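You operate a simulated robot arm through the tools that you are given. There is no shell and no other tool. Be economical: measure what you need, move in short steps, check, and stop when the job is done.

You are at the controls of a simulated two-armed robot. One attempt, no reset.

Task
Butter the middle of the round tin, holding it steady.
Fine: one hand holds the tin while the other brushes; red brush, butter from the yellow dish; tube base out on the island top first; brush back in the white crock. A coat counts when it lies all over at full strength: go over it till it gets no stronger.

It is judged by the outcome, as a careful person would: the job done as asked, and still so three seconds after it is handed in. It fails if anything else is knocked over, pushed out of place, dropped, spilled or broken.

Robot
Two 6-joint arms with two-finger parallel grippers on one trunk that stands fixed in place. Base frame: the origin is at the foot of the trunk, x ahead of it, y to its left, z up. Lengths are in m, angles in degrees, forces in N, time in s.
The left shoulder is at [0.02, 0.148, 0.841], the right one opposite. With the tool pointing down near the work surface each hand reaches from about 0.26 to 0.9 m from the base axis, measured 20 degrees to its own side. Payload 4.4 kg a hand.
The TCP of each hand is the grasp point between the finger pads, 0.023 m short of the fingertips. In the tool frame z runs along the fingers and y along their closing line. The gripper opens to 0.094 m. The fingers are 0.038 m wide and 0.01 m thick; the gripper's body (0.054 by 0.096 m) begins 0.039 m behind the TCP.
Orientation is that of the tool frame in the base frame, as a unit quaternion [w, x, y, z]. With the fingers straight down and closing along the base's y, the tool's x points along the base's -x, its y along +y and its z along -z.

Tools
- The arms move only by the tool nudge_tool. It takes "left_steps", "right_steps" or both (then of equal length, played together; a hand with none holds still); each is a list of rows, each a list of 6 numbers: the shift along the tool's x, y, z in mm, then the turn, a rotation vector about the tool's x, y, z in degrees. In form: [[tx, ty, tz, ax, ay, az], ...]. A call has 1 to 20 rows; each row is the pose to reach, as a shift and turn from the pose commanded when the call began, along the tool's axes at that moment. "left_jaw" and "right_jaw" are, for a hand that has rows, the gripper command, from -1 (shut) to 1 (fully open), values between in proportion, set as the call begins (left out, the last holds). A row lasts 0.2 s, in which the tool goes at most 0.05 m and 8.6 degrees; a call with a longer step from one row to the next is refused whole, and so is a gripper value outside its range. A pose out of reach is approached as far as the arm can. The call stops where the force on the tool passes 40 N (or 10 N more than at its start, if that is more) or the arm is blocked; 0.2 s more then pass. The fingers move at their own pace (about 0.045 m/s each) and stop on an object; they squeeze with about 34 N. The grip force told is the motor's: it shows also when the fingers shut on nothing. Time passes only in rows, and 0.2 s behind the last, so rows that repeat a pose let the fingers close. The reply holds the time, the measured pose of the TCP, the force on the tool along the base axes, the opening and the grip force, in the units named above and with some noise, with the torque about the TCP (base axes, N m) and any sound that the robot's microphone picked up.
- Cameras (640 x 400 px; columns grow to the right, rows downward): "scene" is now at [0.0574, 0.012, 1.5223]; the picture's right is [0.13, -0.99, 0.00], its down [-0.54, -0.07, -0.84] and it looks along [0.83, 0.11, -0.54] (base axes); focal length 314 px, centre (320, 200). "left" rides on the left gripper at [0.086, -0.016, -0.074] in its tool frame; the picture's right is [0.18, 0.98, 0.00], its down [-0.58, 0.11, -0.81] and it looks along [-0.79, 0.15, 0.59] (tool axes); focal length 243 px, centre (320, 200). "right" rides on the right gripper at [0.086, 0.016, -0.074] in its tool frame; the picture's right is [-0.18, 0.98, 0.00], its down [-0.58, -0.11, -0.81] and it looks along [-0.79, -0.15, 0.59] (tool axes); focal length 243 px, centre (320, 200). There is no depth. A picture from a camera that has moved, and an enlarged one, comes with that camera's place and axes in the base frame and with its lens.
- snapshot(camera): a new picture of that camera. The clock stands still meanwhile.
- pan_tilt(pan, tilt): turns the head with the scene camera to pan (to the left, within 86 degrees either way) and tilt (down, from -29 to 69), counted from straight ahead of the robot. It gives what a move gives.
- close_up(camera, box): a new picture of the part [left, top, right, bottom] of that camera's present view, enlarged. The clock stands still meanwhile.
- job_done(): hands the job in; it is judged then, once.

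Work in short steps. Places have to be worked out from the pictures, the camera data and where the tool is seen: move nearer, look again, correct. Check each grasp and each placing, and mend what went wrong. You have 120 turns and 78 pictures in all, those below and enlarged ones among them. Open the grippers and draw the arms clear of the work before you hand the job in, unless the task says otherwise; then end with one line.

The tools are called after "Emit:" as name(argument=value, ...) on one line, values as JSON. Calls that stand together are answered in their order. nudge_tool: Moves the arms, as the interface text tells. Its arguments: {"type":"object","properties":{"left_steps":{"type":"array","items":{"type":"array","items":{"type":"number"}}},"left_jaw":{"type":"number"},"right_steps":{"type":"array","items":{"type":"array","items":{"type":"number"}}},"right_jaw":{"type":"number"}},"required":[]} The other tools are called the same way: pan_tilt (pan, tilt) turns the head that bears the scene camera; snapshot (camera) takes a picture; close_up (camera, box) takes an enlarged picture of a part of a camera's view; job_done () hands the job in.

At the start:

```text
time_s: 0.0
left_position: [0.5324, 0.2461, 1.3554]
left_tool_rot: [0.0, 0.0, 1.0, 0.0]
left_ft_force: [-0.4, 1.4, -0.2]
left_wrist_torque: [0.01, 0.0, -0.02]
left_grip_width: 0.0937
left_gripper_force: 0.1
right_position: [0.4923, -0.1947, 1.3375]
right_tool_rot: [-0.001, 0.0, 1.0, 0.0]
right_ft_force: [-0.6, 0.0, -0.2]
right_wrist_torque: [0.01, 0.01, 0.0]
right_grip_width: 0.094
right_gripper_force: 0.0
head pan, tilt: [7.6, 32.9]
```

scene: 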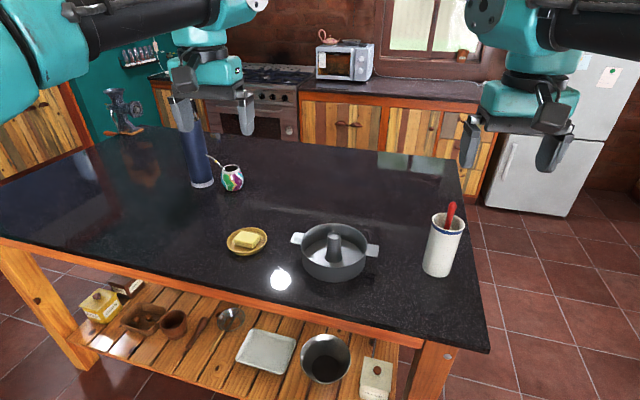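
right: 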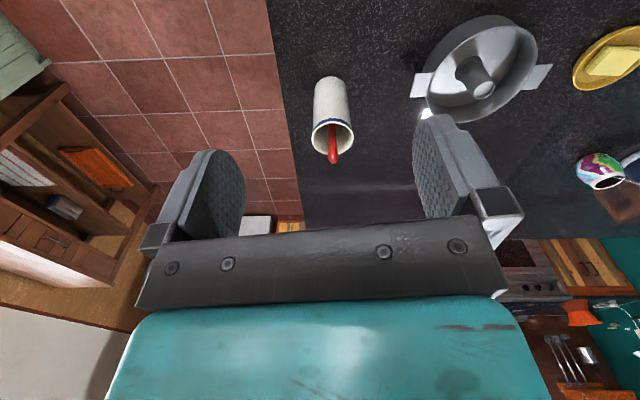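
left: 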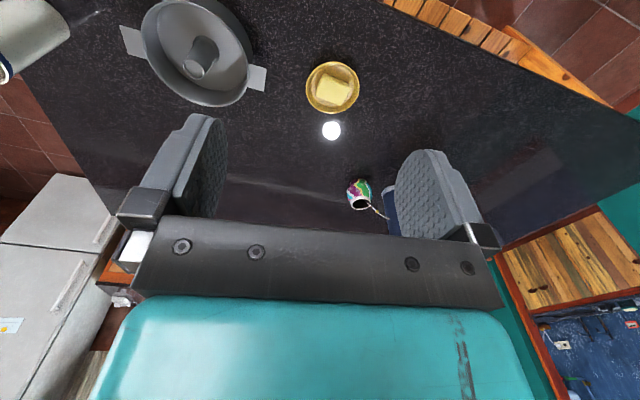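

I'll start by looking closely at the tin, crock and dish in the scene view.

Emit:
close_up(camera="scene", box=[270, 200, 400, 290])

Emit:
close_up(camera="scene", box=[390, 190, 500, 290])

Emit:
close_up(camera="left", box=[100, 0, 400, 150])

```text
4.44 times, centred on (335, 245) of scene
camera zoom: at [0.0574, 0.012, 1.5223], right [0.13, -0.99, 0.0], down [-0.54, -0.07, -0.84], along [0.83, 0.11, -0.54], focal length 1396 px, centre (253, 0)
```

zoom: 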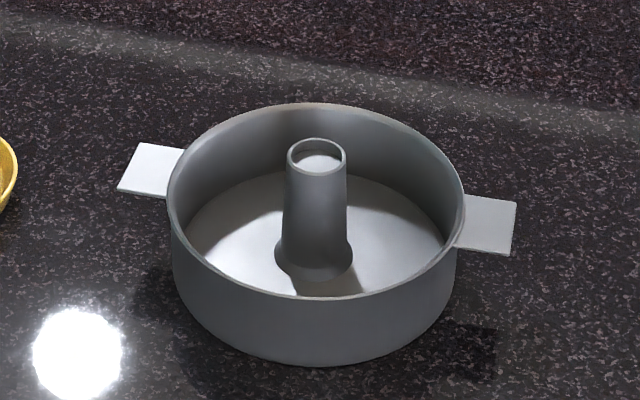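

```text
4.00 times, centred on (445, 240) of scene
camera zoom: at [0.0574, 0.012, 1.5223], right [0.13, -0.99, 0.0], down [-0.54, -0.07, -0.84], along [0.83, 0.11, -0.54], focal length 1256 px, centre (-180, 40)
```

zoom: 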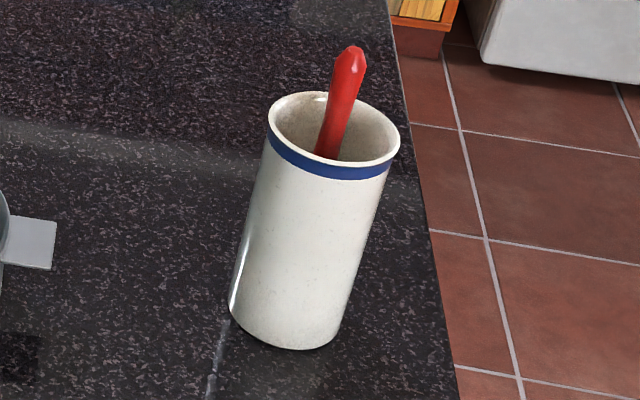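

```text
2.13 times, centred on (250, 75) of left
camera zoom: at [0.4459, 0.2305, 1.4321], right [-0.18, 0.98, 0.0], down [0.58, 0.11, 0.81], along [0.79, 0.15, -0.59], focal length 518 px, centre (469, 467)
```

zoom: 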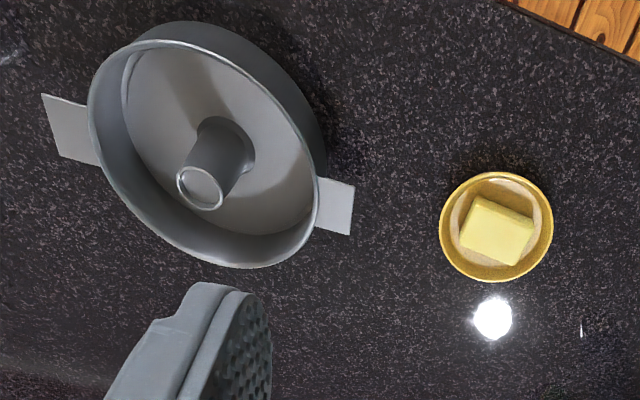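

Triangulating scene and wrist views: dish at about (0.706, 0.306), rim z≈0.944; tin centre about (0.674, 0.058), rim z≈0.99; tube top about z 1.018; crock mouth about (0.678, -0.209, 1.079). I bring the left hand above the tube, then look.

Emit:
nudge_tool(left_steps=[[-18, -23, 29, 0, 0, 0], [-36, -46, 58, 0, 0, 0], [-54, -70, 87, 0, 0, 0], [-72, -93, 116, 0, 0, 0], [-90, -116, 145, 0, 0, 0], [-108, -140, 174, 0, 0, 0], [-126, -163, 195, 0, 0, 0], [-143, -186, 215, 0, 0, 0], [-143, -186, 215, 0, 0, 0]], left_jaw=0.5)

Emit:
snapshot(camera="left")

Emit:
snapshot(camera="scene")

```text
time_s: 2.0
left_position: [0.6741, 0.059, 1.1395]
left_tool_rot: [0.0, 0.0, 1.0, -0.001]
left_ft_force: [-0.3, -0.2, 0.1]
left_wrist_torque: [-0.02, -0.04, 0.0]
left_grip_width: 0.0703
left_gripper_force: 0.0
right_position: [0.4936, -0.1955, 1.3384]
right_tool_rot: [-0.001, 0.001, 1.0, 0.0]
right_ft_force: [0.8, 0.5, -0.9]
right_wrist_torque: [0.0, -0.01, 0.03]
right_grip_width: 0.094
right_gripper_force: 0.1
head pan, tilt: [7.6, 32.9]
```

```text
71 pictures are left
camera left: at [0.5885, 0.0429, 1.2168], right [-0.18, 0.98, 0.0], down [0.58, 0.11, 0.81], along [0.79, 0.15, -0.59], focal length 243 px, centre (320, 200)
```

left: 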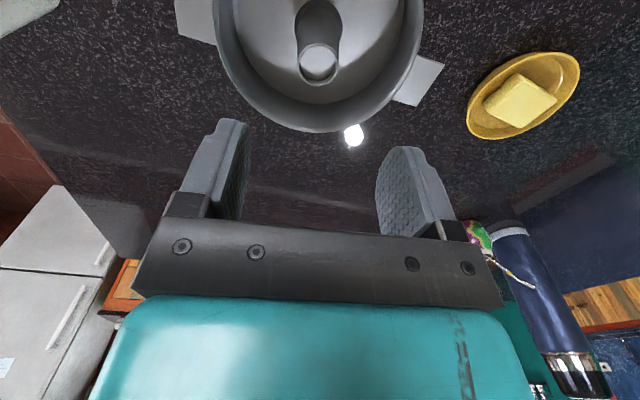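

```text
70 pictures are left
```

scene: 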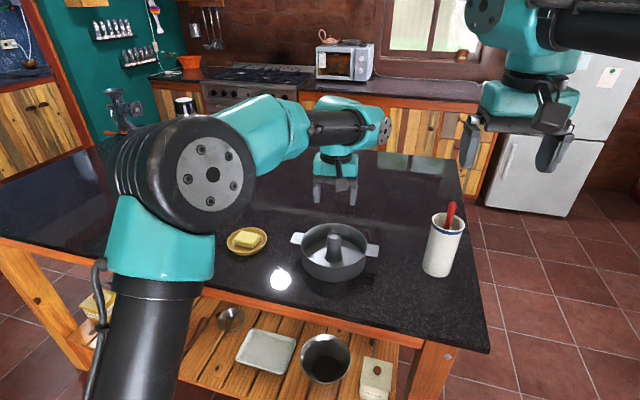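

The wrist view puts the tube axis at (0.676, 0.058), matching. I descend around its top.

Emit:
nudge_tool(left_steps=[[-2, 0, 40, 0, 0, 0], [-2, 0, 80, 0, 0, 0], [-2, 0, 110, 0, 0, 0], [-2, 0, 128, 0, 0, 0], [-2, 0, 132, 0, 0, 0]])

Emit:
snapshot(camera="left")

Emit:
close_up(camera="scene", box=[270, 180, 400, 290])

```text
time_s: 3.2
left_position: [0.677, 0.06, 1.0073]
left_tool_rot: [0.0, 0.0, 1.0, 0.0]
left_ft_force: [0.2, 0.1, 0.1]
left_wrist_torque: [0.0, 0.01, -0.01]
left_grip_width: 0.0706
left_gripper_force: 0.0
right_position: [0.4928, -0.1949, 1.3375]
right_tool_rot: [-0.001, 0.0, 1.0, 0.0]
right_ft_force: [-0.5, 0.5, -0.1]
right_wrist_torque: [0.01, 0.01, -0.02]
right_grip_width: 0.0943
right_gripper_force: 0.1
head pan, tilt: [7.6, 32.9]
```

```text
69 pictures are left
camera left: at [0.5905, 0.044, 1.0847], right [-0.18, 0.98, 0.0], down [0.58, 0.11, 0.81], along [0.79, 0.15, -0.59], focal length 243 px, centre (320, 200)
```

left: 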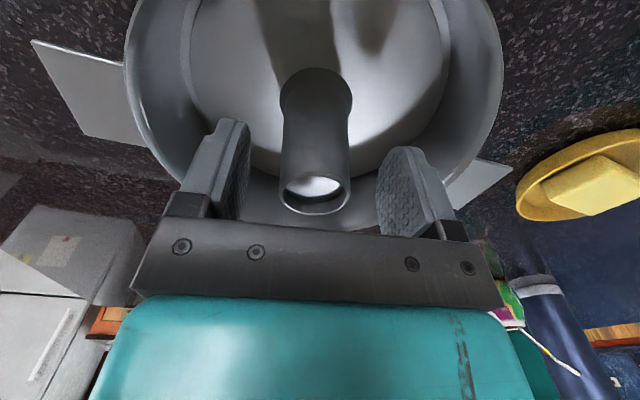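

```text
3.64 times, centred on (335, 235) of scene
camera zoom: at [0.0573, 0.012, 1.5223], right [0.13, -0.99, 0.0], down [-0.54, -0.07, -0.84], along [0.83, 0.11, -0.54], focal length 1142 px, centre (266, 73)
```

zoom: 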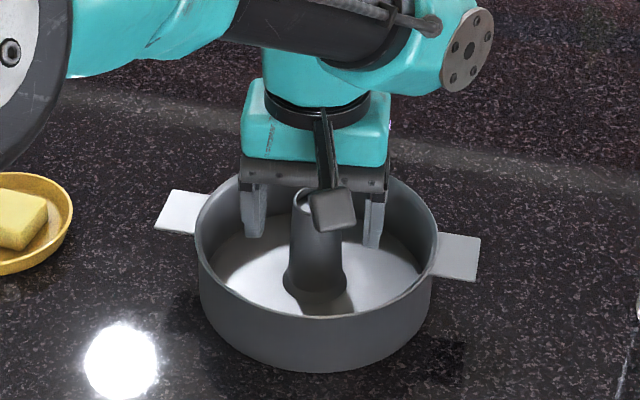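

The tube sits centred between the fingers. I close on it.

Emit:
nudge_tool(left_steps=[[0, 0, 0, 0, 0, 0], [0, 0, 0, 0, 0, 0], [0, 0, 0, 0, 0, 0], [0, 0, 0, 0, 0, 0]], left_jaw=-1)

```text
time_s: 4.2
left_position: [0.6771, 0.0597, 1.0073]
left_tool_rot: [-0.001, 0.0, 1.0, 0.0]
left_ft_force: [-0.3, 0.3, 0.3]
left_wrist_torque: [0.0, 0.01, 0.0]
left_grip_width: 0.0351
left_gripper_force: 34.4
right_position: [0.4937, -0.1951, 1.3382]
right_tool_rot: [0.0, 0.0, 1.0, 0.0]
right_ft_force: [0.3, 0.7, -0.1]
right_wrist_torque: [0.01, 0.02, -0.01]
right_grip_width: 0.0942
right_gripper_force: 0.0
head pan, tilt: [7.6, 32.9]
```

Gripped at 35 mm. I lift gently 40 mm and look at what comes along.

Emit:
nudge_tool(left_steps=[[0, 0, -5, 0, 0, 0], [0, 0, -12, 0, 0, 0], [0, 0, -22, 0, 0, 0], [0, 0, -32, 0, 0, 0], [0, 0, -40, 0, 0, 0]])

Emit:
close_up(camera="scene", box=[270, 180, 400, 290])

```text
time_s: 5.4
left_position: [0.6766, 0.0598, 1.0485]
left_tool_rot: [0.0, 0.0, 1.0, 0.0]
left_ft_force: [0.4, -0.4, -1.6]
left_wrist_torque: [-0.03, 0.04, 0.03]
left_grip_width: 0.0351
left_gripper_force: 33.9
right_position: [0.4936, -0.1958, 1.3378]
right_tool_rot: [0.0, 0.0, 1.0, 0.0]
right_ft_force: [0.7, 0.1, 0.1]
right_wrist_torque: [-0.02, 0.01, -0.05]
right_grip_width: 0.0942
right_gripper_force: 0.0
head pan, tilt: [7.6, 32.9]
```

```text
3.64 times, centred on (335, 235) of scene
camera zoom: at [0.0575, 0.012, 1.5223], right [0.13, -0.99, 0.0], down [-0.54, -0.07, -0.84], along [0.83, 0.11, -0.54], focal length 1142 px, centre (266, 73)
```

zoom: 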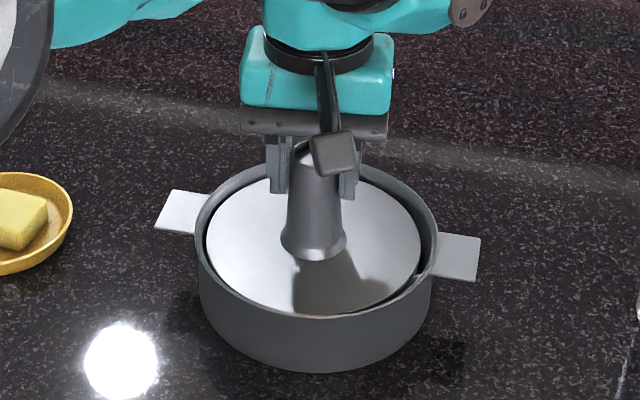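

The tube comes with a loose disc floor, so the whole base is out; the tin stayed put. I lift clear and carry it to the free space at about (0.84, 0.18).

Emit:
nudge_tool(left_steps=[[0, 0, -30, 0, 0, 0], [0, 0, -60, 0, 0, 0], [0, 0, -80, 0, 0, 0], [-30, 20, -80, 0, 0, 0], [-60, 45, -80, 0, 0, 0], [-95, 70, -80, 0, 0, 0], [-130, 95, -80, 0, 0, 0], [-163, 120, -80, 0, 0, 0], [-163, 120, -80, 0, 0, 0]])

Emit:
snapshot(camera="scene")

Emit:
snapshot(camera="left")

```text
time_s: 7.4
left_position: [0.8164, 0.1819, 1.1184]
left_tool_rot: [-0.001, 0.0, 1.0, 0.0]
left_ft_force: [0.1, -0.4, -1.5]
left_wrist_torque: [-0.01, -0.03, -0.01]
left_grip_width: 0.035
left_gripper_force: 33.7
left hand out of reach, approached as far as the arm can: row 8, 9
right_position: [0.4946, -0.1938, 1.3374]
right_tool_rot: [-0.001, 0.001, 1.0, 0.0]
right_ft_force: [0.1, 0.3, -0.3]
right_wrist_torque: [0.0, 0.02, -0.02]
right_grip_width: 0.0942
right_gripper_force: 0.0
head pan, tilt: [7.6, 32.9]
```

```text
66 pictures are left
```

scene: 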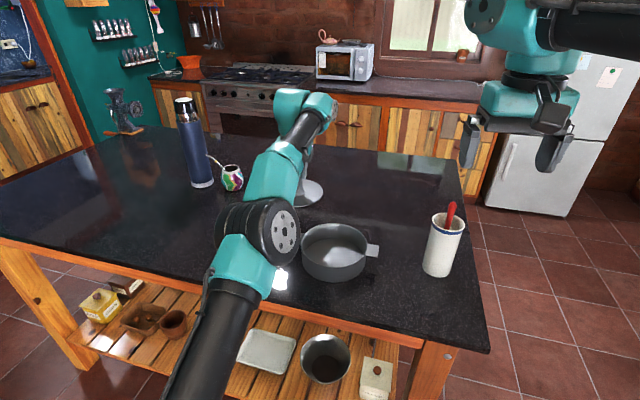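

```text
65 pictures are left
camera left: at [0.731, 0.1658, 1.1955], right [-0.18, 0.98, 0.0], down [0.58, 0.11, 0.81], along [0.79, 0.15, -0.59], focal length 243 px, centre (320, 200)
```

left: 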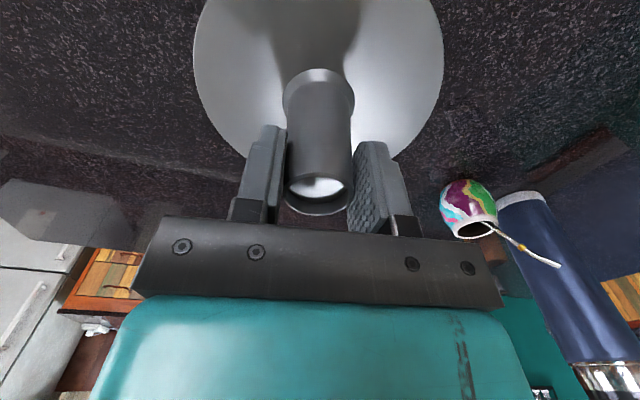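

The arm's reach ends near x 0.82 here. I draw back slightly in x and start lowering, then check where it really is.

Emit:
nudge_tool(left_steps=[[10, 3, 15, 0, 0, 0], [18, 5, 35, 0, 0, 0], [18, 5, 55, 0, 0, 0], [18, 5, 70, 0, 0, 0]])

Emit:
snapshot(camera="left")

```text
time_s: 8.4
left_position: [0.7997, 0.1839, 1.0485]
left_tool_rot: [0.0, 0.0, 1.0, -0.001]
left_ft_force: [-0.1, -0.1, -1.4]
left_wrist_torque: [0.0, -0.02, 0.02]
left_grip_width: 0.0348
left_gripper_force: 34.0
right_position: [0.4928, -0.1951, 1.3384]
right_tool_rot: [0.001, 0.0, 1.0, 0.001]
right_ft_force: [-0.1, 0.2, 0.0]
right_wrist_torque: [0.01, 0.0, -0.01]
right_grip_width: 0.0939
right_gripper_force: 0.1
head pan, tilt: [7.6, 32.9]
```

```text
64 pictures are left
camera left: at [0.7127, 0.1698, 1.1265], right [-0.18, 0.98, 0.0], down [0.58, 0.11, 0.81], along [0.79, 0.15, -0.59], focal length 243 px, centre (320, 200)
```

left: 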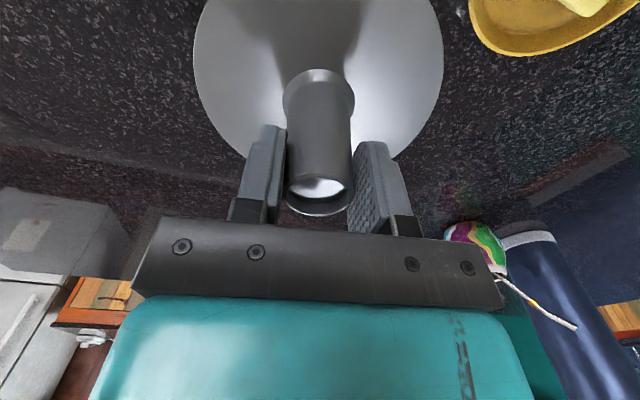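

It was clipped to the reachable pose. I shift 20 mm further out at this height and descend to just above the expected contact (TCP ≈1.008).

Emit:
nudge_tool(left_steps=[[-10, -4, 8, 0, 0, 0], [-20, -6, 20, 0, 0, 0], [-20, -6, 32, 0, 0, 0], [-20, -6, 39, 0, 0, 0]])

Emit:
snapshot(camera="scene")

Emit:
snapshot(camera="left")

```text
time_s: 9.4
left_position: [0.8186, 0.1802, 1.0095]
left_tool_rot: [0.001, 0.0, 1.0, 0.0]
left_ft_force: [-0.2, -0.3, -1.5]
left_wrist_torque: [-0.01, 0.0, 0.0]
left_grip_width: 0.0348
left_gripper_force: 34.1
right_position: [0.4929, -0.1949, 1.3376]
right_tool_rot: [0.0, 0.0, 1.0, -0.001]
right_ft_force: [-0.1, -0.7, -0.2]
right_wrist_torque: [0.02, -0.02, -0.01]
right_grip_width: 0.0938
right_gripper_force: 0.2
head pan, tilt: [7.6, 32.9]
```

```text
63 pictures are left
```

scene: 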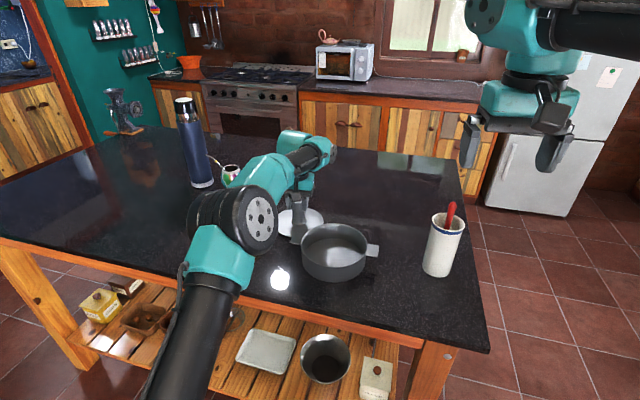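

```text
62 pictures are left
camera left: at [0.7324, 0.1641, 1.0874], right [-0.18, 0.98, 0.0], down [0.58, 0.11, 0.81], along [0.79, 0.15, -0.59], focal length 243 px, centre (320, 200)
```

left: 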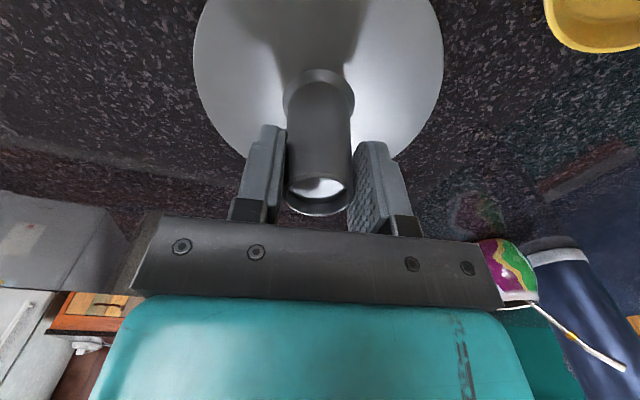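

Clear all round. Now slow lowering, stopping to read the force.

Emit:
nudge_tool(left_steps=[[0, 0, 2, 0, 0, 0], [0, 0, 4, 0, 0, 0], [0, 0, 5, 0, 0, 0]])

```text
time_s: 10.2
left_position: [0.8174, 0.1797, 1.0056]
left_tool_rot: [0.0, 0.0, 1.0, 0.0]
left_ft_force: [-0.6, -0.2, -2.0]
left_wrist_torque: [-0.01, 0.0, -0.02]
left_grip_width: 0.0349
left_gripper_force: 34.3
right_position: [0.4928, -0.1952, 1.3377]
right_tool_rot: [0.0, 0.0, 1.0, 0.001]
right_ft_force: [-0.1, 0.0, -0.1]
right_wrist_torque: [0.0, -0.01, 0.0]
right_grip_width: 0.094
right_gripper_force: 0.1
head pan, tilt: [7.6, 32.9]
```

Emit:
nudge_tool(left_steps=[[0, 0, 1.5, 0, 0, 0], [0, 0, 3, 0, 0, 0], [0, 0, 4, 0, 0, 0]])

```text
time_s: 11.0
left_position: [0.8185, 0.1798, 1.0034]
left_tool_rot: [0.003, 0.0, 1.0, 0.0]
left_ft_force: [-1.3, -0.2, 25.1]
left_wrist_torque: [0.02, 0.47, -0.11]
left_grip_width: 0.0349
left_gripper_force: 34.0
right_position: [0.4933, -0.1941, 1.3372]
right_tool_rot: [0.0, 0.001, 1.0, -0.001]
right_ft_force: [-0.1, -1.0, 0.7]
right_wrist_torque: [0.01, -0.02, 0.01]
right_grip_width: 0.0939
right_gripper_force: 0.1
head pan, tilt: [7.6, 32.9]
```

Contact on the island top (TCP 1.0035). I ease off the push and open.

Emit:
nudge_tool(left_steps=[[0, 0, -1.5, 0, 0, 0], [0, 0, -1.5, 0, 0, 0]])

Emit:
nudge_tool(left_steps=[[0, 0, 0, 0, 0, 0], [0, 0, 0, 0, 0, 0], [0, 0, 0, 0, 0, 0]], left_jaw=0.3)

Emit:
nudge_tool(left_steps=[[0, 0, -30, 0, 0, 0], [0, 0, -65, 0, 0, 0], [10, 0, -100, 0, 0, 0], [40, 10, -135, 0, 0, 0], [80, 30, -165, 0, 0, 0], [125, 50, -180, 0, 0, 0], [170, 70, -180, 0, 0, 0]])

Emit:
snapshot(camera="scene")

```text
time_s: 11.6
left_position: [0.8183, 0.1804, 1.0035]
left_tool_rot: [0.001, 0.0, 1.0, 0.0]
left_ft_force: [4.9, -0.3, 22.6]
left_wrist_torque: [-0.02, -0.83, -0.07]
left_grip_width: 0.0349
left_gripper_force: 33.7
right_position: [0.493, -0.1952, 1.3378]
right_tool_rot: [0.001, 0.0, 1.0, -0.001]
right_ft_force: [-0.5, 0.1, 0.2]
right_wrist_torque: [0.01, 0.02, -0.01]
right_grip_width: 0.094
right_gripper_force: 0.0
head pan, tilt: [7.6, 32.9]
```

```text
time_s: 12.4
left_position: [0.8177, 0.1796, 1.0019]
left_tool_rot: [0.0, 0.0, 1.0, 0.0]
left_ft_force: [0.0, 0.3, -1.3]
left_wrist_torque: [-0.01, -0.02, 0.02]
left_grip_width: 0.0611
left_gripper_force: 0.1
right_position: [0.4934, -0.1952, 1.3379]
right_tool_rot: [-0.001, 0.0, 1.0, 0.0]
right_ft_force: [-0.7, 0.1, 0.9]
right_wrist_torque: [0.0, 0.0, -0.01]
right_grip_width: 0.0943
right_gripper_force: 0.2
head pan, tilt: [7.6, 32.9]
```

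```text
refused: row 5 steps farther than a row can; nothing moved
```

```text
61 pictures are left
```

scene: 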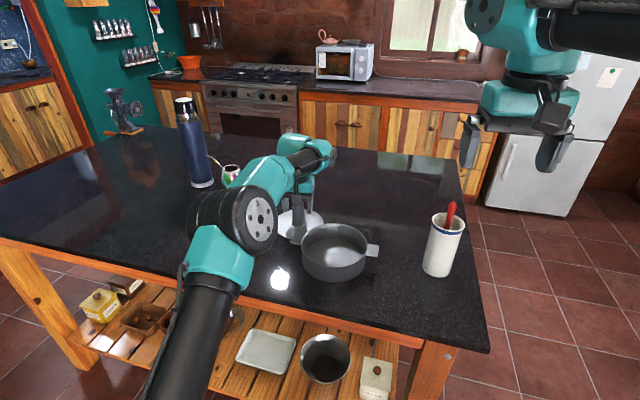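

Tube base released and standing. I raise and withdraw the left hand over the tin for a look inside, and move the right hand out to the right to clear the crock.

Emit:
nudge_tool(left_steps=[[0, 0, -30, 0, 0, 0], [0, 0, -65, 0, 0, 0], [10, 0, -100, 0, 0, 0], [30, -15, -130, 0, 0, 0], [60, -40, -155, 0, 0, 0], [90, -65, -170, 0, 0, 0], [120, -90, -180, 0, 0, 0], [150, -115, -190, 0, 0, 0], [160, -120, -195, 0, 0, 0]], right_steps=[[10, -30, 0, 0, 0, 0], [20, -60, 0, 0, 0, 0], [30, -90, 0, 0, 0, 0], [40, -120, 0, 0, 0, 0], [50, -150, 0, 0, 0, 0], [60, -180, 0, 0, 0, 0], [70, -210, 0, 0, 0, 0], [80, -240, 0, 0, 0, 0], [80, -250, 0, 0, 0, 0]])

Emit:
snapshot(camera="scene")

Emit:
snapshot(camera="left")

```text
time_s: 14.4
left_position: [0.6585, 0.0612, 1.1961]
left_tool_rot: [0.001, 0.001, 1.0, -0.001]
left_ft_force: [-0.5, -0.3, -0.7]
left_wrist_torque: [-0.03, 0.03, 0.02]
left_grip_width: 0.0613
left_gripper_force: 0.0
right_position: [0.4137, -0.4432, 1.3376]
right_tool_rot: [0.0, 0.001, 1.0, 0.0]
right_ft_force: [0.5, 0.1, 0.0]
right_wrist_torque: [-0.03, 0.06, 0.03]
right_grip_width: 0.094
right_gripper_force: 0.1
head pan, tilt: [7.6, 32.9]
```

```text
60 pictures are left
```

scene: 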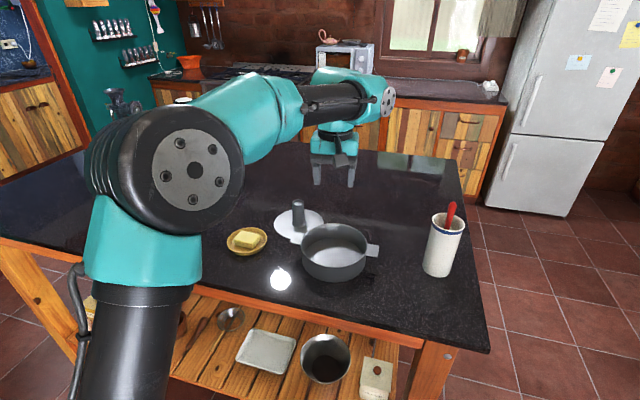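

```text
59 pictures are left
camera left: at [0.5728, 0.0449, 1.2736], right [-0.18, 0.98, 0.0], down [0.58, 0.11, 0.81], along [0.79, 0.15, -0.59], focal length 243 px, centre (320, 200)
```

left: 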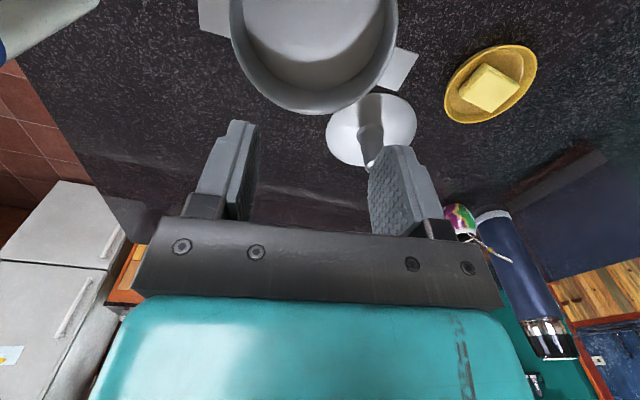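

The base stands free; I look closely into the tin and at the crock.

Emit:
close_up(camera="scene", box=[265, 190, 395, 290])

Emit:
close_up(camera="scene", box=[415, 190, 475, 250])

```text
4.00 times, centred on (330, 240) of scene
camera zoom: at [0.0575, 0.0121, 1.5223], right [0.13, -0.99, 0.0], down [-0.54, -0.07, -0.84], along [0.83, 0.11, -0.54], focal length 1256 px, centre (280, 40)
```

zoom: 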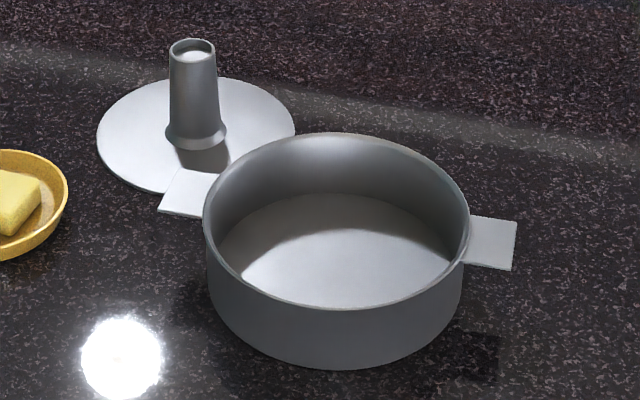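

```text
6.67 times, centred on (445, 220) of scene
camera zoom: at [0.0575, 0.0121, 1.5223], right [0.13, -0.99, 0.0], down [-0.54, -0.07, -0.84], along [0.83, 0.11, -0.54], focal length 2093 px, centre (-513, 67)
```

zoom: 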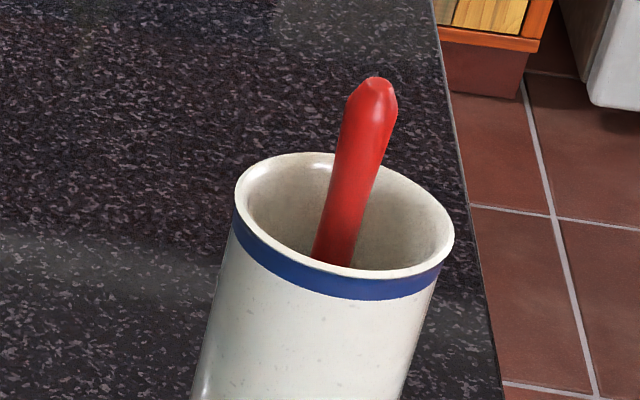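

The tin has its own floor, clean. Now the left hand goes above the crock for the red brush.

Emit:
nudge_tool(left_steps=[[-2, -40, -10, 0, 0, 0], [-4, -80, -15, 0, 0, 0], [-8, -120, -15, 0, 0, 0], [-12, -160, -15, 0, 0, 0], [-16, -200, -15, 0, 0, 0], [-20, -240, -15, 0, 0, 0], [-25, -271, -15, 0, 0, 0], [-25, -271, -15, 0, 0, 0]])

Emit:
snapshot(camera="left")

Emit:
snapshot(camera="scene")

```text
time_s: 16.2
left_position: [0.6648, -0.1864, 1.2031]
left_tool_rot: [-0.001, 0.0, 1.0, 0.001]
left_ft_force: [0.7, -0.2, -0.2]
left_wrist_torque: [0.01, -0.01, -0.02]
left_grip_width: 0.0609
left_gripper_force: 0.1
left hand out of reach, approached as far as the arm can: row 6, 7, 8
right_position: [0.414, -0.4433, 1.3371]
right_tool_rot: [-0.001, 0.0, 1.0, -0.001]
right_ft_force: [-0.3, 0.0, 0.7]
right_wrist_torque: [-0.02, 0.02, -0.03]
right_grip_width: 0.094
right_gripper_force: 0.0
head pan, tilt: [7.6, 32.9]
```

```text
56 pictures are left
camera left: at [0.578, -0.2026, 1.2808], right [-0.18, 0.98, 0.0], down [0.58, 0.11, 0.81], along [0.79, 0.15, -0.59], focal length 243 px, centre (320, 200)
```

left: 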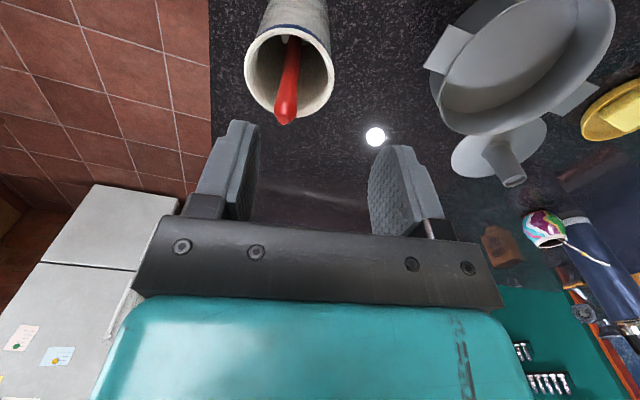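

```text
55 pictures are left
```

scene: 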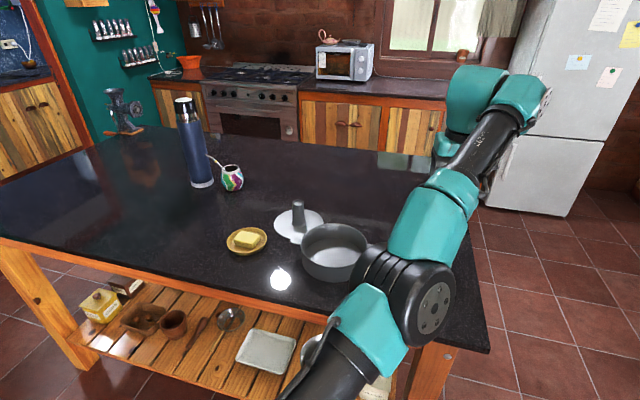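

Straight-down reach is at its limit here, but tilting the tool outward 30° about the closing line brings the wrist nearer. The brush projects as vertical at (0.683, -0.209), top z≈1.129; pads closing along y grip it at any tilt. I tilt and centre above it, jaws wider.

Emit:
nudge_tool(left_steps=[[5, 0, 0, 0, -7.5, 0], [0, -5, 0, 0, -15, 0], [-6, -12, 0, 0, -22.5, 0], [-14, -20, 0, 0, -30, 0], [-18, -23, 0, 0, -30, 0], [-18, -23, 0, 0, -30, 0]], left_jaw=0.3)

Emit:
snapshot(camera="left")

Emit:
snapshot(camera="scene")

```text
time_s: 17.6
left_position: [0.6826, -0.2102, 1.2015]
left_tool_rot: [0.259, 0.0, 0.966, -0.001]
left_ft_force: [-0.3, 0.3, 0.3]
left_wrist_torque: [-0.02, 0.01, 0.01]
left_grip_width: 0.0611
left_gripper_force: 0.0
left hand out of reach, approached as far as the arm can: row 1
right_position: [0.414, -0.4435, 1.3372]
right_tool_rot: [0.0, 0.0, 1.0, 0.0]
right_ft_force: [-0.7, 0.4, 0.4]
right_wrist_torque: [0.0, -0.01, 0.0]
right_grip_width: 0.0939
right_gripper_force: 0.0
head pan, tilt: [7.6, 32.9]
```

```text
54 pictures are left
camera left: at [0.5706, -0.2259, 1.227], right [-0.16, 0.98, -0.09], down [0.1, 0.11, 0.99], along [0.98, 0.15, -0.12], focal length 243 px, centre (320, 200)
```

left: 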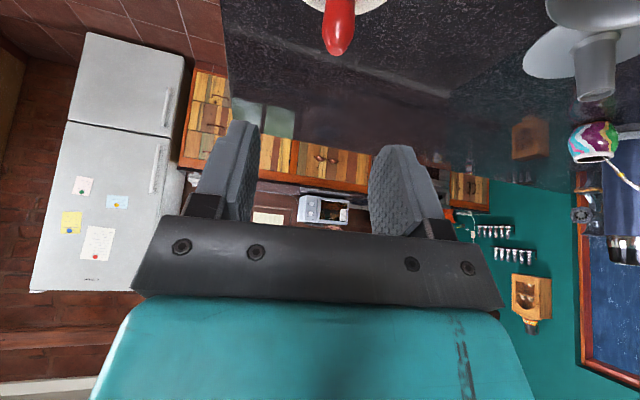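

```text
53 pictures are left
```

scene: 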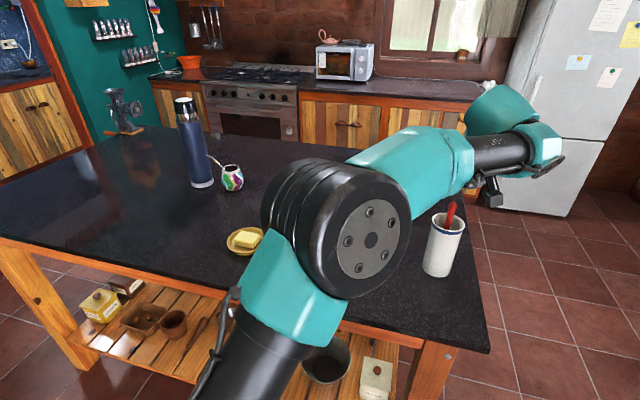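

The tilt works. Handle top reads at about (0.687, -0.206). I lower to TCP z≈1.118, keeping the fingertips above the crock rim.

Emit:
nudge_tool(left_steps=[[8, 1, 15, 0, 0, 0], [16, 3, 32, 0, 0, 0], [24, 3, 48, 0, 0, 0], [32, 3, 63, 0, 0, 0], [38.7, 3, 74, 0, 0, 0], [38.7, 3, 74, 0, 0, 0]])

Emit:
snapshot(camera="left")

Emit:
snapshot(camera="right")

Emit:
close_up(camera="scene", box=[400, 150, 500, 250])

```text
time_s: 19.0
left_position: [0.6847, -0.2048, 1.119]
left_tool_rot: [0.259, 0.0, 0.966, 0.0]
left_ft_force: [0.1, 0.2, -0.7]
left_wrist_torque: [0.0, 0.03, 0.01]
left_grip_width: 0.0611
left_gripper_force: 0.1
right_position: [0.4126, -0.4441, 1.3369]
right_tool_rot: [0.0, 0.0, 1.0, 0.0]
right_ft_force: [-0.2, -0.2, 0.1]
right_wrist_torque: [0.01, 0.02, 0.02]
right_grip_width: 0.0941
right_gripper_force: 0.2
head pan, tilt: [7.6, 32.9]
```

```text
52 pictures are left
camera left: at [0.573, -0.2221, 1.1427], right [-0.16, 0.98, -0.09], down [0.1, 0.11, 0.99], along [0.98, 0.15, -0.12], focal length 243 px, centre (320, 200)
```

left: 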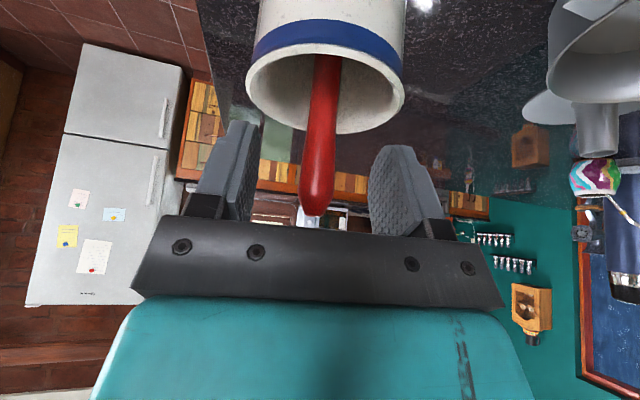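

```text
51 pictures are left
camera right: at [0.3278, -0.4267, 1.4124], right [0.18, 0.98, 0.0], down [0.58, -0.11, 0.81], along [0.79, -0.15, -0.59], focal length 243 px, centre (320, 200)
```

right: 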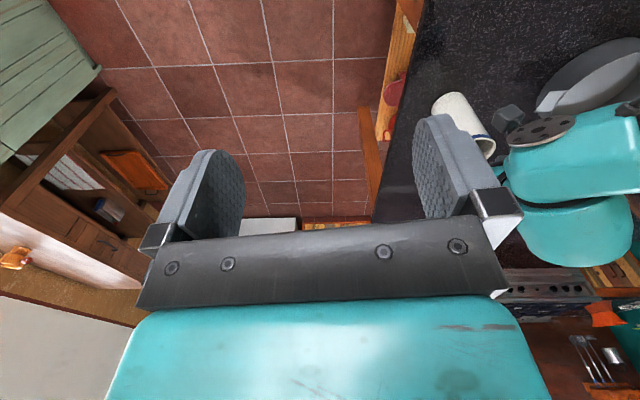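

```text
4.00 times, centred on (450, 200) of scene
camera zoom: at [0.0573, 0.012, 1.5223], right [0.13, -0.99, 0.0], down [-0.54, -0.07, -0.84], along [0.83, 0.11, -0.54], focal length 1256 px, centre (-200, 200)
```

zoom: 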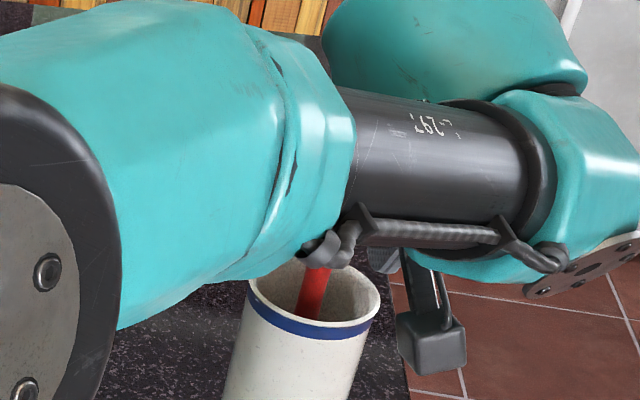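

The handle lies between the pads and nothing is touched. I close.

Emit:
nudge_tool(left_steps=[[0, 0, 0, 0, 0, 0], [0, 0, 0, 0, 0, 0], [0, 0, 0, 0, 0, 0], [0, 0, 0, 0, 0, 0], [0, 0, 0, 0, 0, 0]], left_jaw=-1)

Emit:
snapshot(camera="left")

```text
time_s: 20.2
left_position: [0.6861, -0.2064, 1.1182]
left_tool_rot: [0.259, 0.0, 0.966, 0.0]
left_ft_force: [-0.6, 0.3, 0.5]
left_wrist_torque: [0.03, 0.02, -0.01]
left_grip_width: 0.0138
left_gripper_force: 33.7
right_position: [0.4126, -0.4432, 1.336]
right_tool_rot: [0.0, 0.0, 1.0, 0.001]
right_ft_force: [-0.4, 0.8, -0.1]
right_wrist_torque: [0.02, -0.04, 0.03]
right_grip_width: 0.0941
right_gripper_force: 0.0
head pan, tilt: [7.6, 32.9]
```

```text
49 pictures are left
camera left: at [0.573, -0.2221, 1.1428], right [-0.16, 0.98, -0.09], down [0.1, 0.11, 0.99], along [0.98, 0.15, -0.12], focal length 243 px, centre (320, 200)
```

left: 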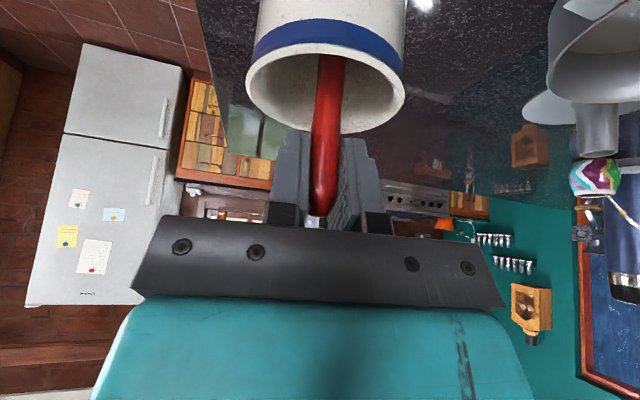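

Gripped at 14 mm. I lift straight up 90 mm and check.

Emit:
nudge_tool(left_steps=[[-5, 0, -8.7, 0, 0, 0], [-12.5, 0, -21.6, 0, 0, 0], [-22.5, 0, -39, 0, 0, 0], [-35, 0, -60.6, 0, 0, 0], [-45, 0, -78, 0, 0, 0]])

Emit:
close_up(camera="scene", box=[390, 130, 520, 290])

```text
time_s: 21.4
left_position: [0.6842, -0.2079, 1.2075]
left_tool_rot: [0.259, 0.0, 0.966, 0.0]
left_ft_force: [0.4, -0.2, -0.5]
left_wrist_torque: [0.02, 0.0, 0.01]
left_grip_width: 0.0138
left_gripper_force: 34.7
right_position: [0.4136, -0.4435, 1.3374]
right_tool_rot: [0.0, 0.0, 1.0, 0.001]
right_ft_force: [0.2, -0.1, 0.4]
right_wrist_torque: [0.0, 0.0, 0.0]
right_grip_width: 0.094
right_gripper_force: 0.1
head pan, tilt: [7.6, 32.9]
```

```text
2.50 times, centred on (455, 210) of scene
camera zoom: at [0.0575, 0.0119, 1.5223], right [0.13, -0.99, 0.0], down [-0.54, -0.07, -0.84], along [0.83, 0.11, -0.54], focal length 785 px, centre (-18, 175)
```

zoom: 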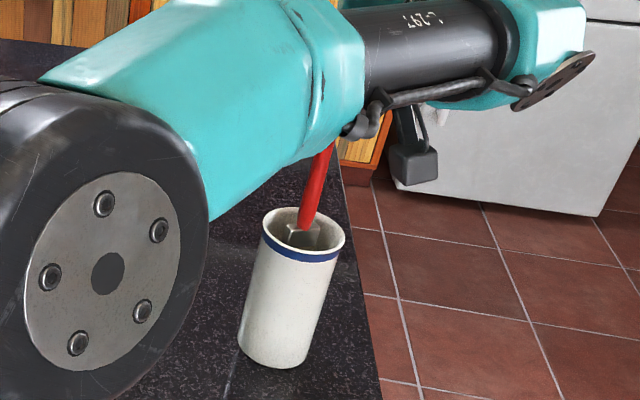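

The metal ferrule is emerging. Another 80 mm up.

Emit:
nudge_tool(left_steps=[[-10, 0, -17.3, 0, 0, 0], [-20, 0, -34.6, 0, 0, 0], [-30, 0, -52, 0, 0, 0], [-40, 0, -69.3, 0, 0, 0], [-40, 0, -69.3, 0, 0, 0]])

Emit:
close_up(camera="scene", box=[390, 130, 520, 290])

Emit:
snapshot(camera="left")

```text
time_s: 22.6
left_position: [0.6853, -0.2068, 1.2884]
left_tool_rot: [0.259, 0.0, 0.966, 0.0]
left_ft_force: [-0.3, -0.7, -0.7]
left_wrist_torque: [0.02, 0.03, 0.0]
left_grip_width: 0.0137
left_gripper_force: 33.3
right_position: [0.4135, -0.4443, 1.3364]
right_tool_rot: [0.0, -0.001, 1.0, 0.0]
right_ft_force: [0.3, -0.3, -0.3]
right_wrist_torque: [-0.01, 0.0, -0.01]
right_grip_width: 0.094
right_gripper_force: 0.1
head pan, tilt: [7.6, 32.9]
```

```text
2.50 times, centred on (455, 210) of scene
camera zoom: at [0.0574, 0.012, 1.5223], right [0.13, -0.99, 0.0], down [-0.54, -0.07, -0.84], along [0.83, 0.11, -0.54], focal length 785 px, centre (-18, 175)
```

zoom: 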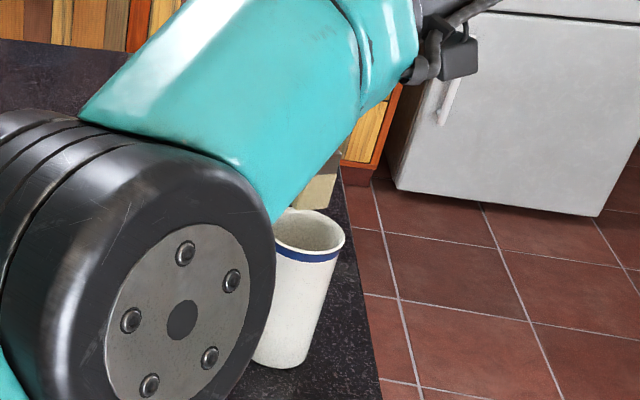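

```text
46 pictures are left
camera left: at [0.5732, -0.2232, 1.3131], right [-0.16, 0.98, -0.09], down [0.1, 0.11, 0.99], along [0.98, 0.15, -0.12], focal length 243 px, centre (320, 200)
```

left: 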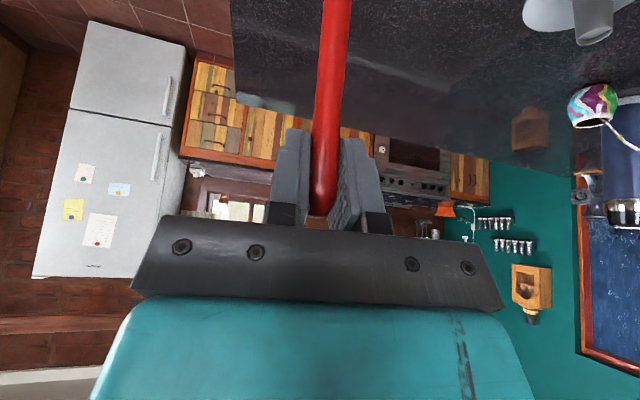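

The brush is out (bristle tip ≈ TCP z − 0.183, i.e. 25 mm above the crock rim). I carry it level over to near the butter dish.

Emit:
nudge_tool(left_steps=[[0, 20, 0, 0, 0, 0], [0, 60, 0, 0, 0, 0], [0, 100, 0, 0, 0, 0], [0, 140, 0, 0, 0, 0], [0, 180, 0, 0, 0, 0], [0, 220, 0, 0, 0, 0], [0, 260, 0, 0, 0, 0], [5, 300, 10, 0, 0, 0], [10, 340, 20, 0, 0, 0], [17, 380, 34, 0, 0, 0], [24, 420, 48, 0, 0, 0], [30, 450, 60, 0, 0, 0], [34, 470, 68, 0, 0, 0], [34, 470, 68, 0, 0, 0]])

Emit:
snapshot(camera="scene")

Emit:
snapshot(camera="left")

```text
time_s: 25.6
left_position: [0.691, 0.2648, 1.2137]
left_tool_rot: [0.259, 0.0, 0.966, 0.0]
left_ft_force: [0.3, 0.2, 0.2]
left_wrist_torque: [-0.01, 0.0, 0.01]
left_grip_width: 0.0135
left_gripper_force: 33.6
right_position: [0.4136, -0.4443, 1.3371]
right_tool_rot: [0.0, -0.001, 1.0, 0.0]
right_ft_force: [0.3, 0.4, 0.7]
right_wrist_torque: [0.0, 0.03, -0.01]
right_grip_width: 0.0941
right_gripper_force: 0.0
head pan, tilt: [7.6, 32.9]
```

```text
45 pictures are left
```

scene: 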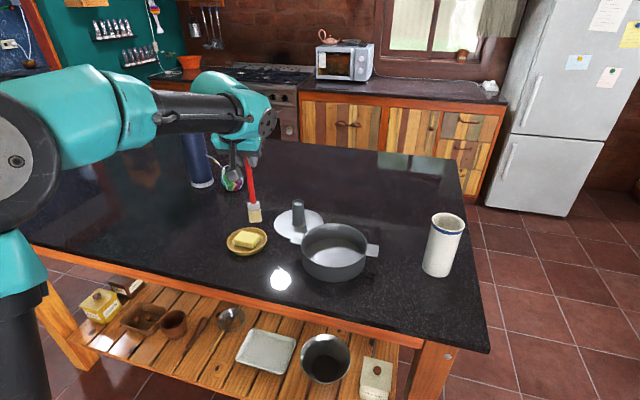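

```text
44 pictures are left
camera left: at [0.5781, 0.2486, 1.2376], right [-0.16, 0.98, -0.09], down [0.1, 0.11, 0.99], along [0.98, 0.15, -0.12], focal length 243 px, centre (320, 200)
```

left: 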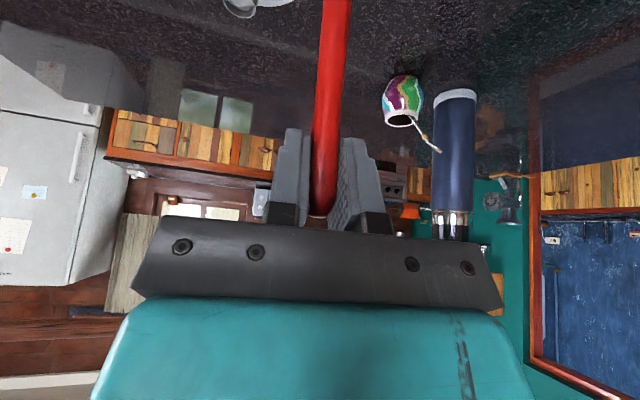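

Emit:
close_up(camera="scene", box=[205, 150, 305, 265])

```text
3.48 times, centred on (255, 208) of scene
camera zoom: at [0.0574, 0.0119, 1.5223], right [0.13, -0.99, 0.0], down [-0.54, -0.07, -0.84], along [0.83, 0.11, -0.54], focal length 1092 px, centre (546, 174)
```

zoom: 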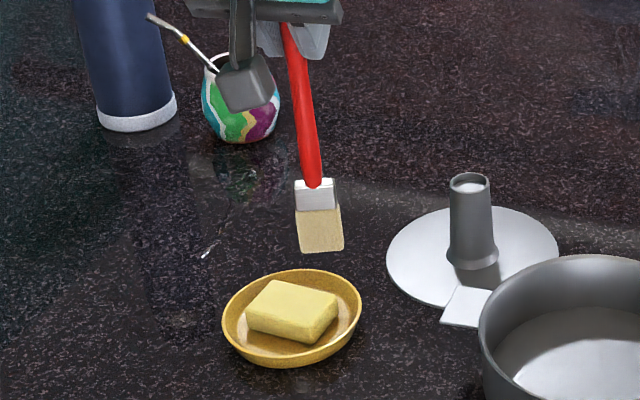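

Flat brush, bristles ≈32 mm wide, hanging vertical. Butter top centre is at about (0.711, 0.308), z≈0.957. I move over it with the tip about 15 mm above.

Emit:
nudge_tool(left_steps=[[-8.7, 22, 5, 0, 0, 0], [-17.3, 43, 10, 0, 0, 0], [-8, 43, 26, 0, 0, 0], [2, 43, 43, 0, 0, 0], [9.7, 43, 56.8, 0, 0, 0], [9.7, 43, 56.8, 0, 0, 0]])

Emit:
close_up(camera="scene", box=[205, 170, 305, 265])

```text
time_s: 27.0
left_position: [0.7108, 0.3069, 1.1598]
left_tool_rot: [0.259, 0.0, 0.966, 0.0]
left_ft_force: [1.3, 0.5, -0.8]
left_wrist_torque: [-0.01, 0.04, -0.01]
left_grip_width: 0.0138
left_gripper_force: 34.1
right_position: [0.4149, -0.4444, 1.338]
right_tool_rot: [0.0, 0.0, 1.0, 0.0]
right_ft_force: [-0.5, -1.0, 0.1]
right_wrist_torque: [-0.02, 0.03, 0.0]
right_grip_width: 0.0939
right_gripper_force: 0.0
head pan, tilt: [7.6, 32.9]
```

```text
4.21 times, centred on (255, 218) of scene
camera zoom: at [0.0574, 0.012, 1.5223], right [0.13, -0.99, 0.0], down [-0.54, -0.07, -0.84], along [0.83, 0.11, -0.54], focal length 1322 px, centre (594, 126)
```

zoom: 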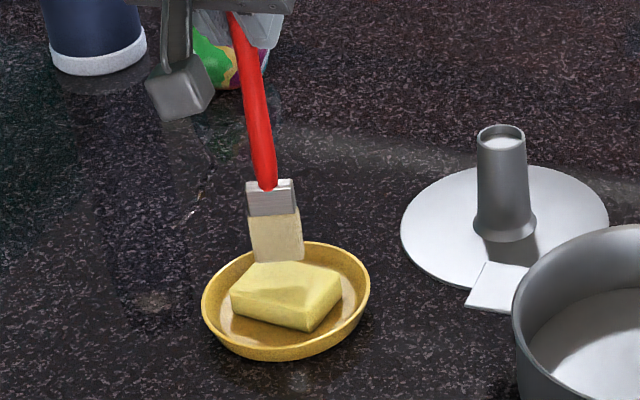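

The tip is just above the butter centre. I lower gently.

Emit:
nudge_tool(left_steps=[[3, -2, 5.2, 0, 0, 0], [6, -3, 10.4, 0, 0, 0], [8, -3, 13.9, 0, 0, 0]])

Emit:
close_up(camera="scene", box=[205, 170, 305, 265])

```text
time_s: 27.8
left_position: [0.7104, 0.3032, 1.1432]
left_tool_rot: [0.258, 0.0, 0.966, 0.0]
left_ft_force: [-0.1, 0.2, -0.4]
left_wrist_torque: [0.0, 0.02, -0.01]
left_grip_width: 0.0137
left_gripper_force: 34.2
right_position: [0.4141, -0.4443, 1.3369]
right_tool_rot: [0.0, 0.001, 1.0, 0.0]
right_ft_force: [0.6, 0.0, 0.1]
right_wrist_torque: [-0.01, -0.02, 0.0]
right_grip_width: 0.0943
right_gripper_force: 0.1
head pan, tilt: [7.6, 32.9]
```

```text
4.21 times, centred on (255, 218) of scene
camera zoom: at [0.0574, 0.012, 1.5223], right [0.13, -0.99, 0.0], down [-0.54, -0.07, -0.84], along [0.83, 0.11, -0.54], focal length 1322 px, centre (594, 126)
```

zoom: 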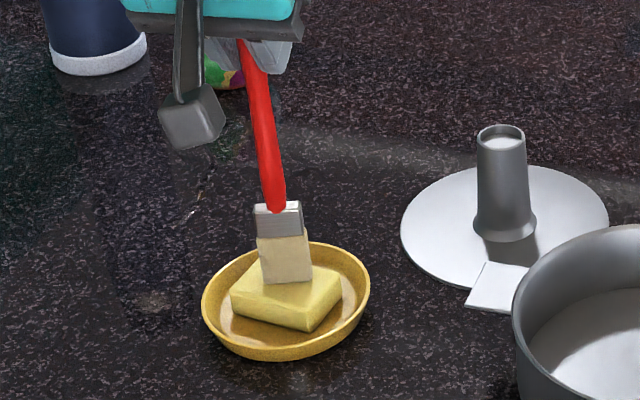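

Nearly touching. Down a few mm more, watching the force.

Emit:
nudge_tool(left_steps=[[1, 0, 1.7, 0, 0, 0], [2, 0, 3.5, 0, 0, 0], [2.5, 0, 4.3, 0, 0, 0]])

```text
time_s: 28.6
left_position: [0.7089, 0.3028, 1.1407]
left_tool_rot: [0.262, 0.0, 0.965, 0.0]
left_ft_force: [0.4, -0.6, 31.5]
left_wrist_torque: [-0.01, -0.07, 0.04]
left_grip_width: 0.0142
left_gripper_force: 34.0
right_position: [0.4137, -0.4443, 1.3377]
right_tool_rot: [0.0, 0.0, 1.0, 0.0]
right_ft_force: [0.5, 0.3, 0.0]
right_wrist_torque: [0.01, -0.01, 0.02]
right_grip_width: 0.0942
right_gripper_force: 0.0
head pan, tilt: [7.6, 32.9]
```

Firm contact at TCP 1.141; too hard, so I ease back to a light touch.

Emit:
nudge_tool(left_steps=[[-1, 0, -1.7, 0, 0, 0], [-1, 0, -1.7, 0, 0, 0]])

Emit:
close_up(camera="scene", box=[205, 170, 305, 265])

```text
time_s: 29.2
left_position: [0.7101, 0.303, 1.1406]
left_tool_rot: [0.259, 0.0, 0.966, 0.0]
left_ft_force: [2.8, 0.8, 21.9]
left_wrist_torque: [0.1, -0.53, -0.04]
left_grip_width: 0.014
left_gripper_force: 34.4
right_position: [0.4135, -0.4441, 1.3381]
right_tool_rot: [0.0, 0.001, 1.0, 0.0]
right_ft_force: [-0.3, 0.2, -0.4]
right_wrist_torque: [0.02, 0.01, 0.01]
right_grip_width: 0.0939
right_gripper_force: 0.0
head pan, tilt: [7.6, 32.9]
```

```text
4.21 times, centred on (255, 218) of scene
camera zoom: at [0.057, 0.0118, 1.5223], right [0.13, -0.99, 0.0], down [-0.54, -0.07, -0.84], along [0.83, 0.11, -0.54], focal length 1322 px, centre (594, 126)
```

zoom: 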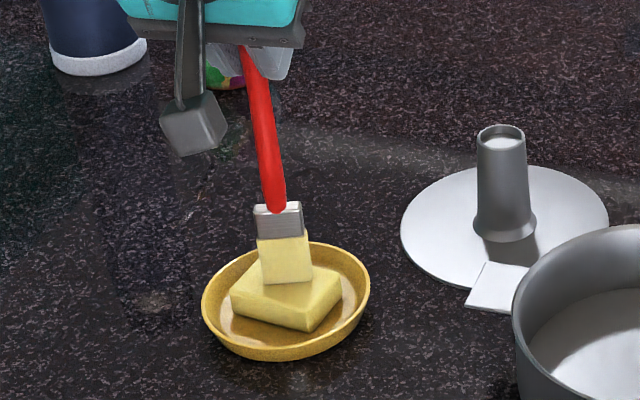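

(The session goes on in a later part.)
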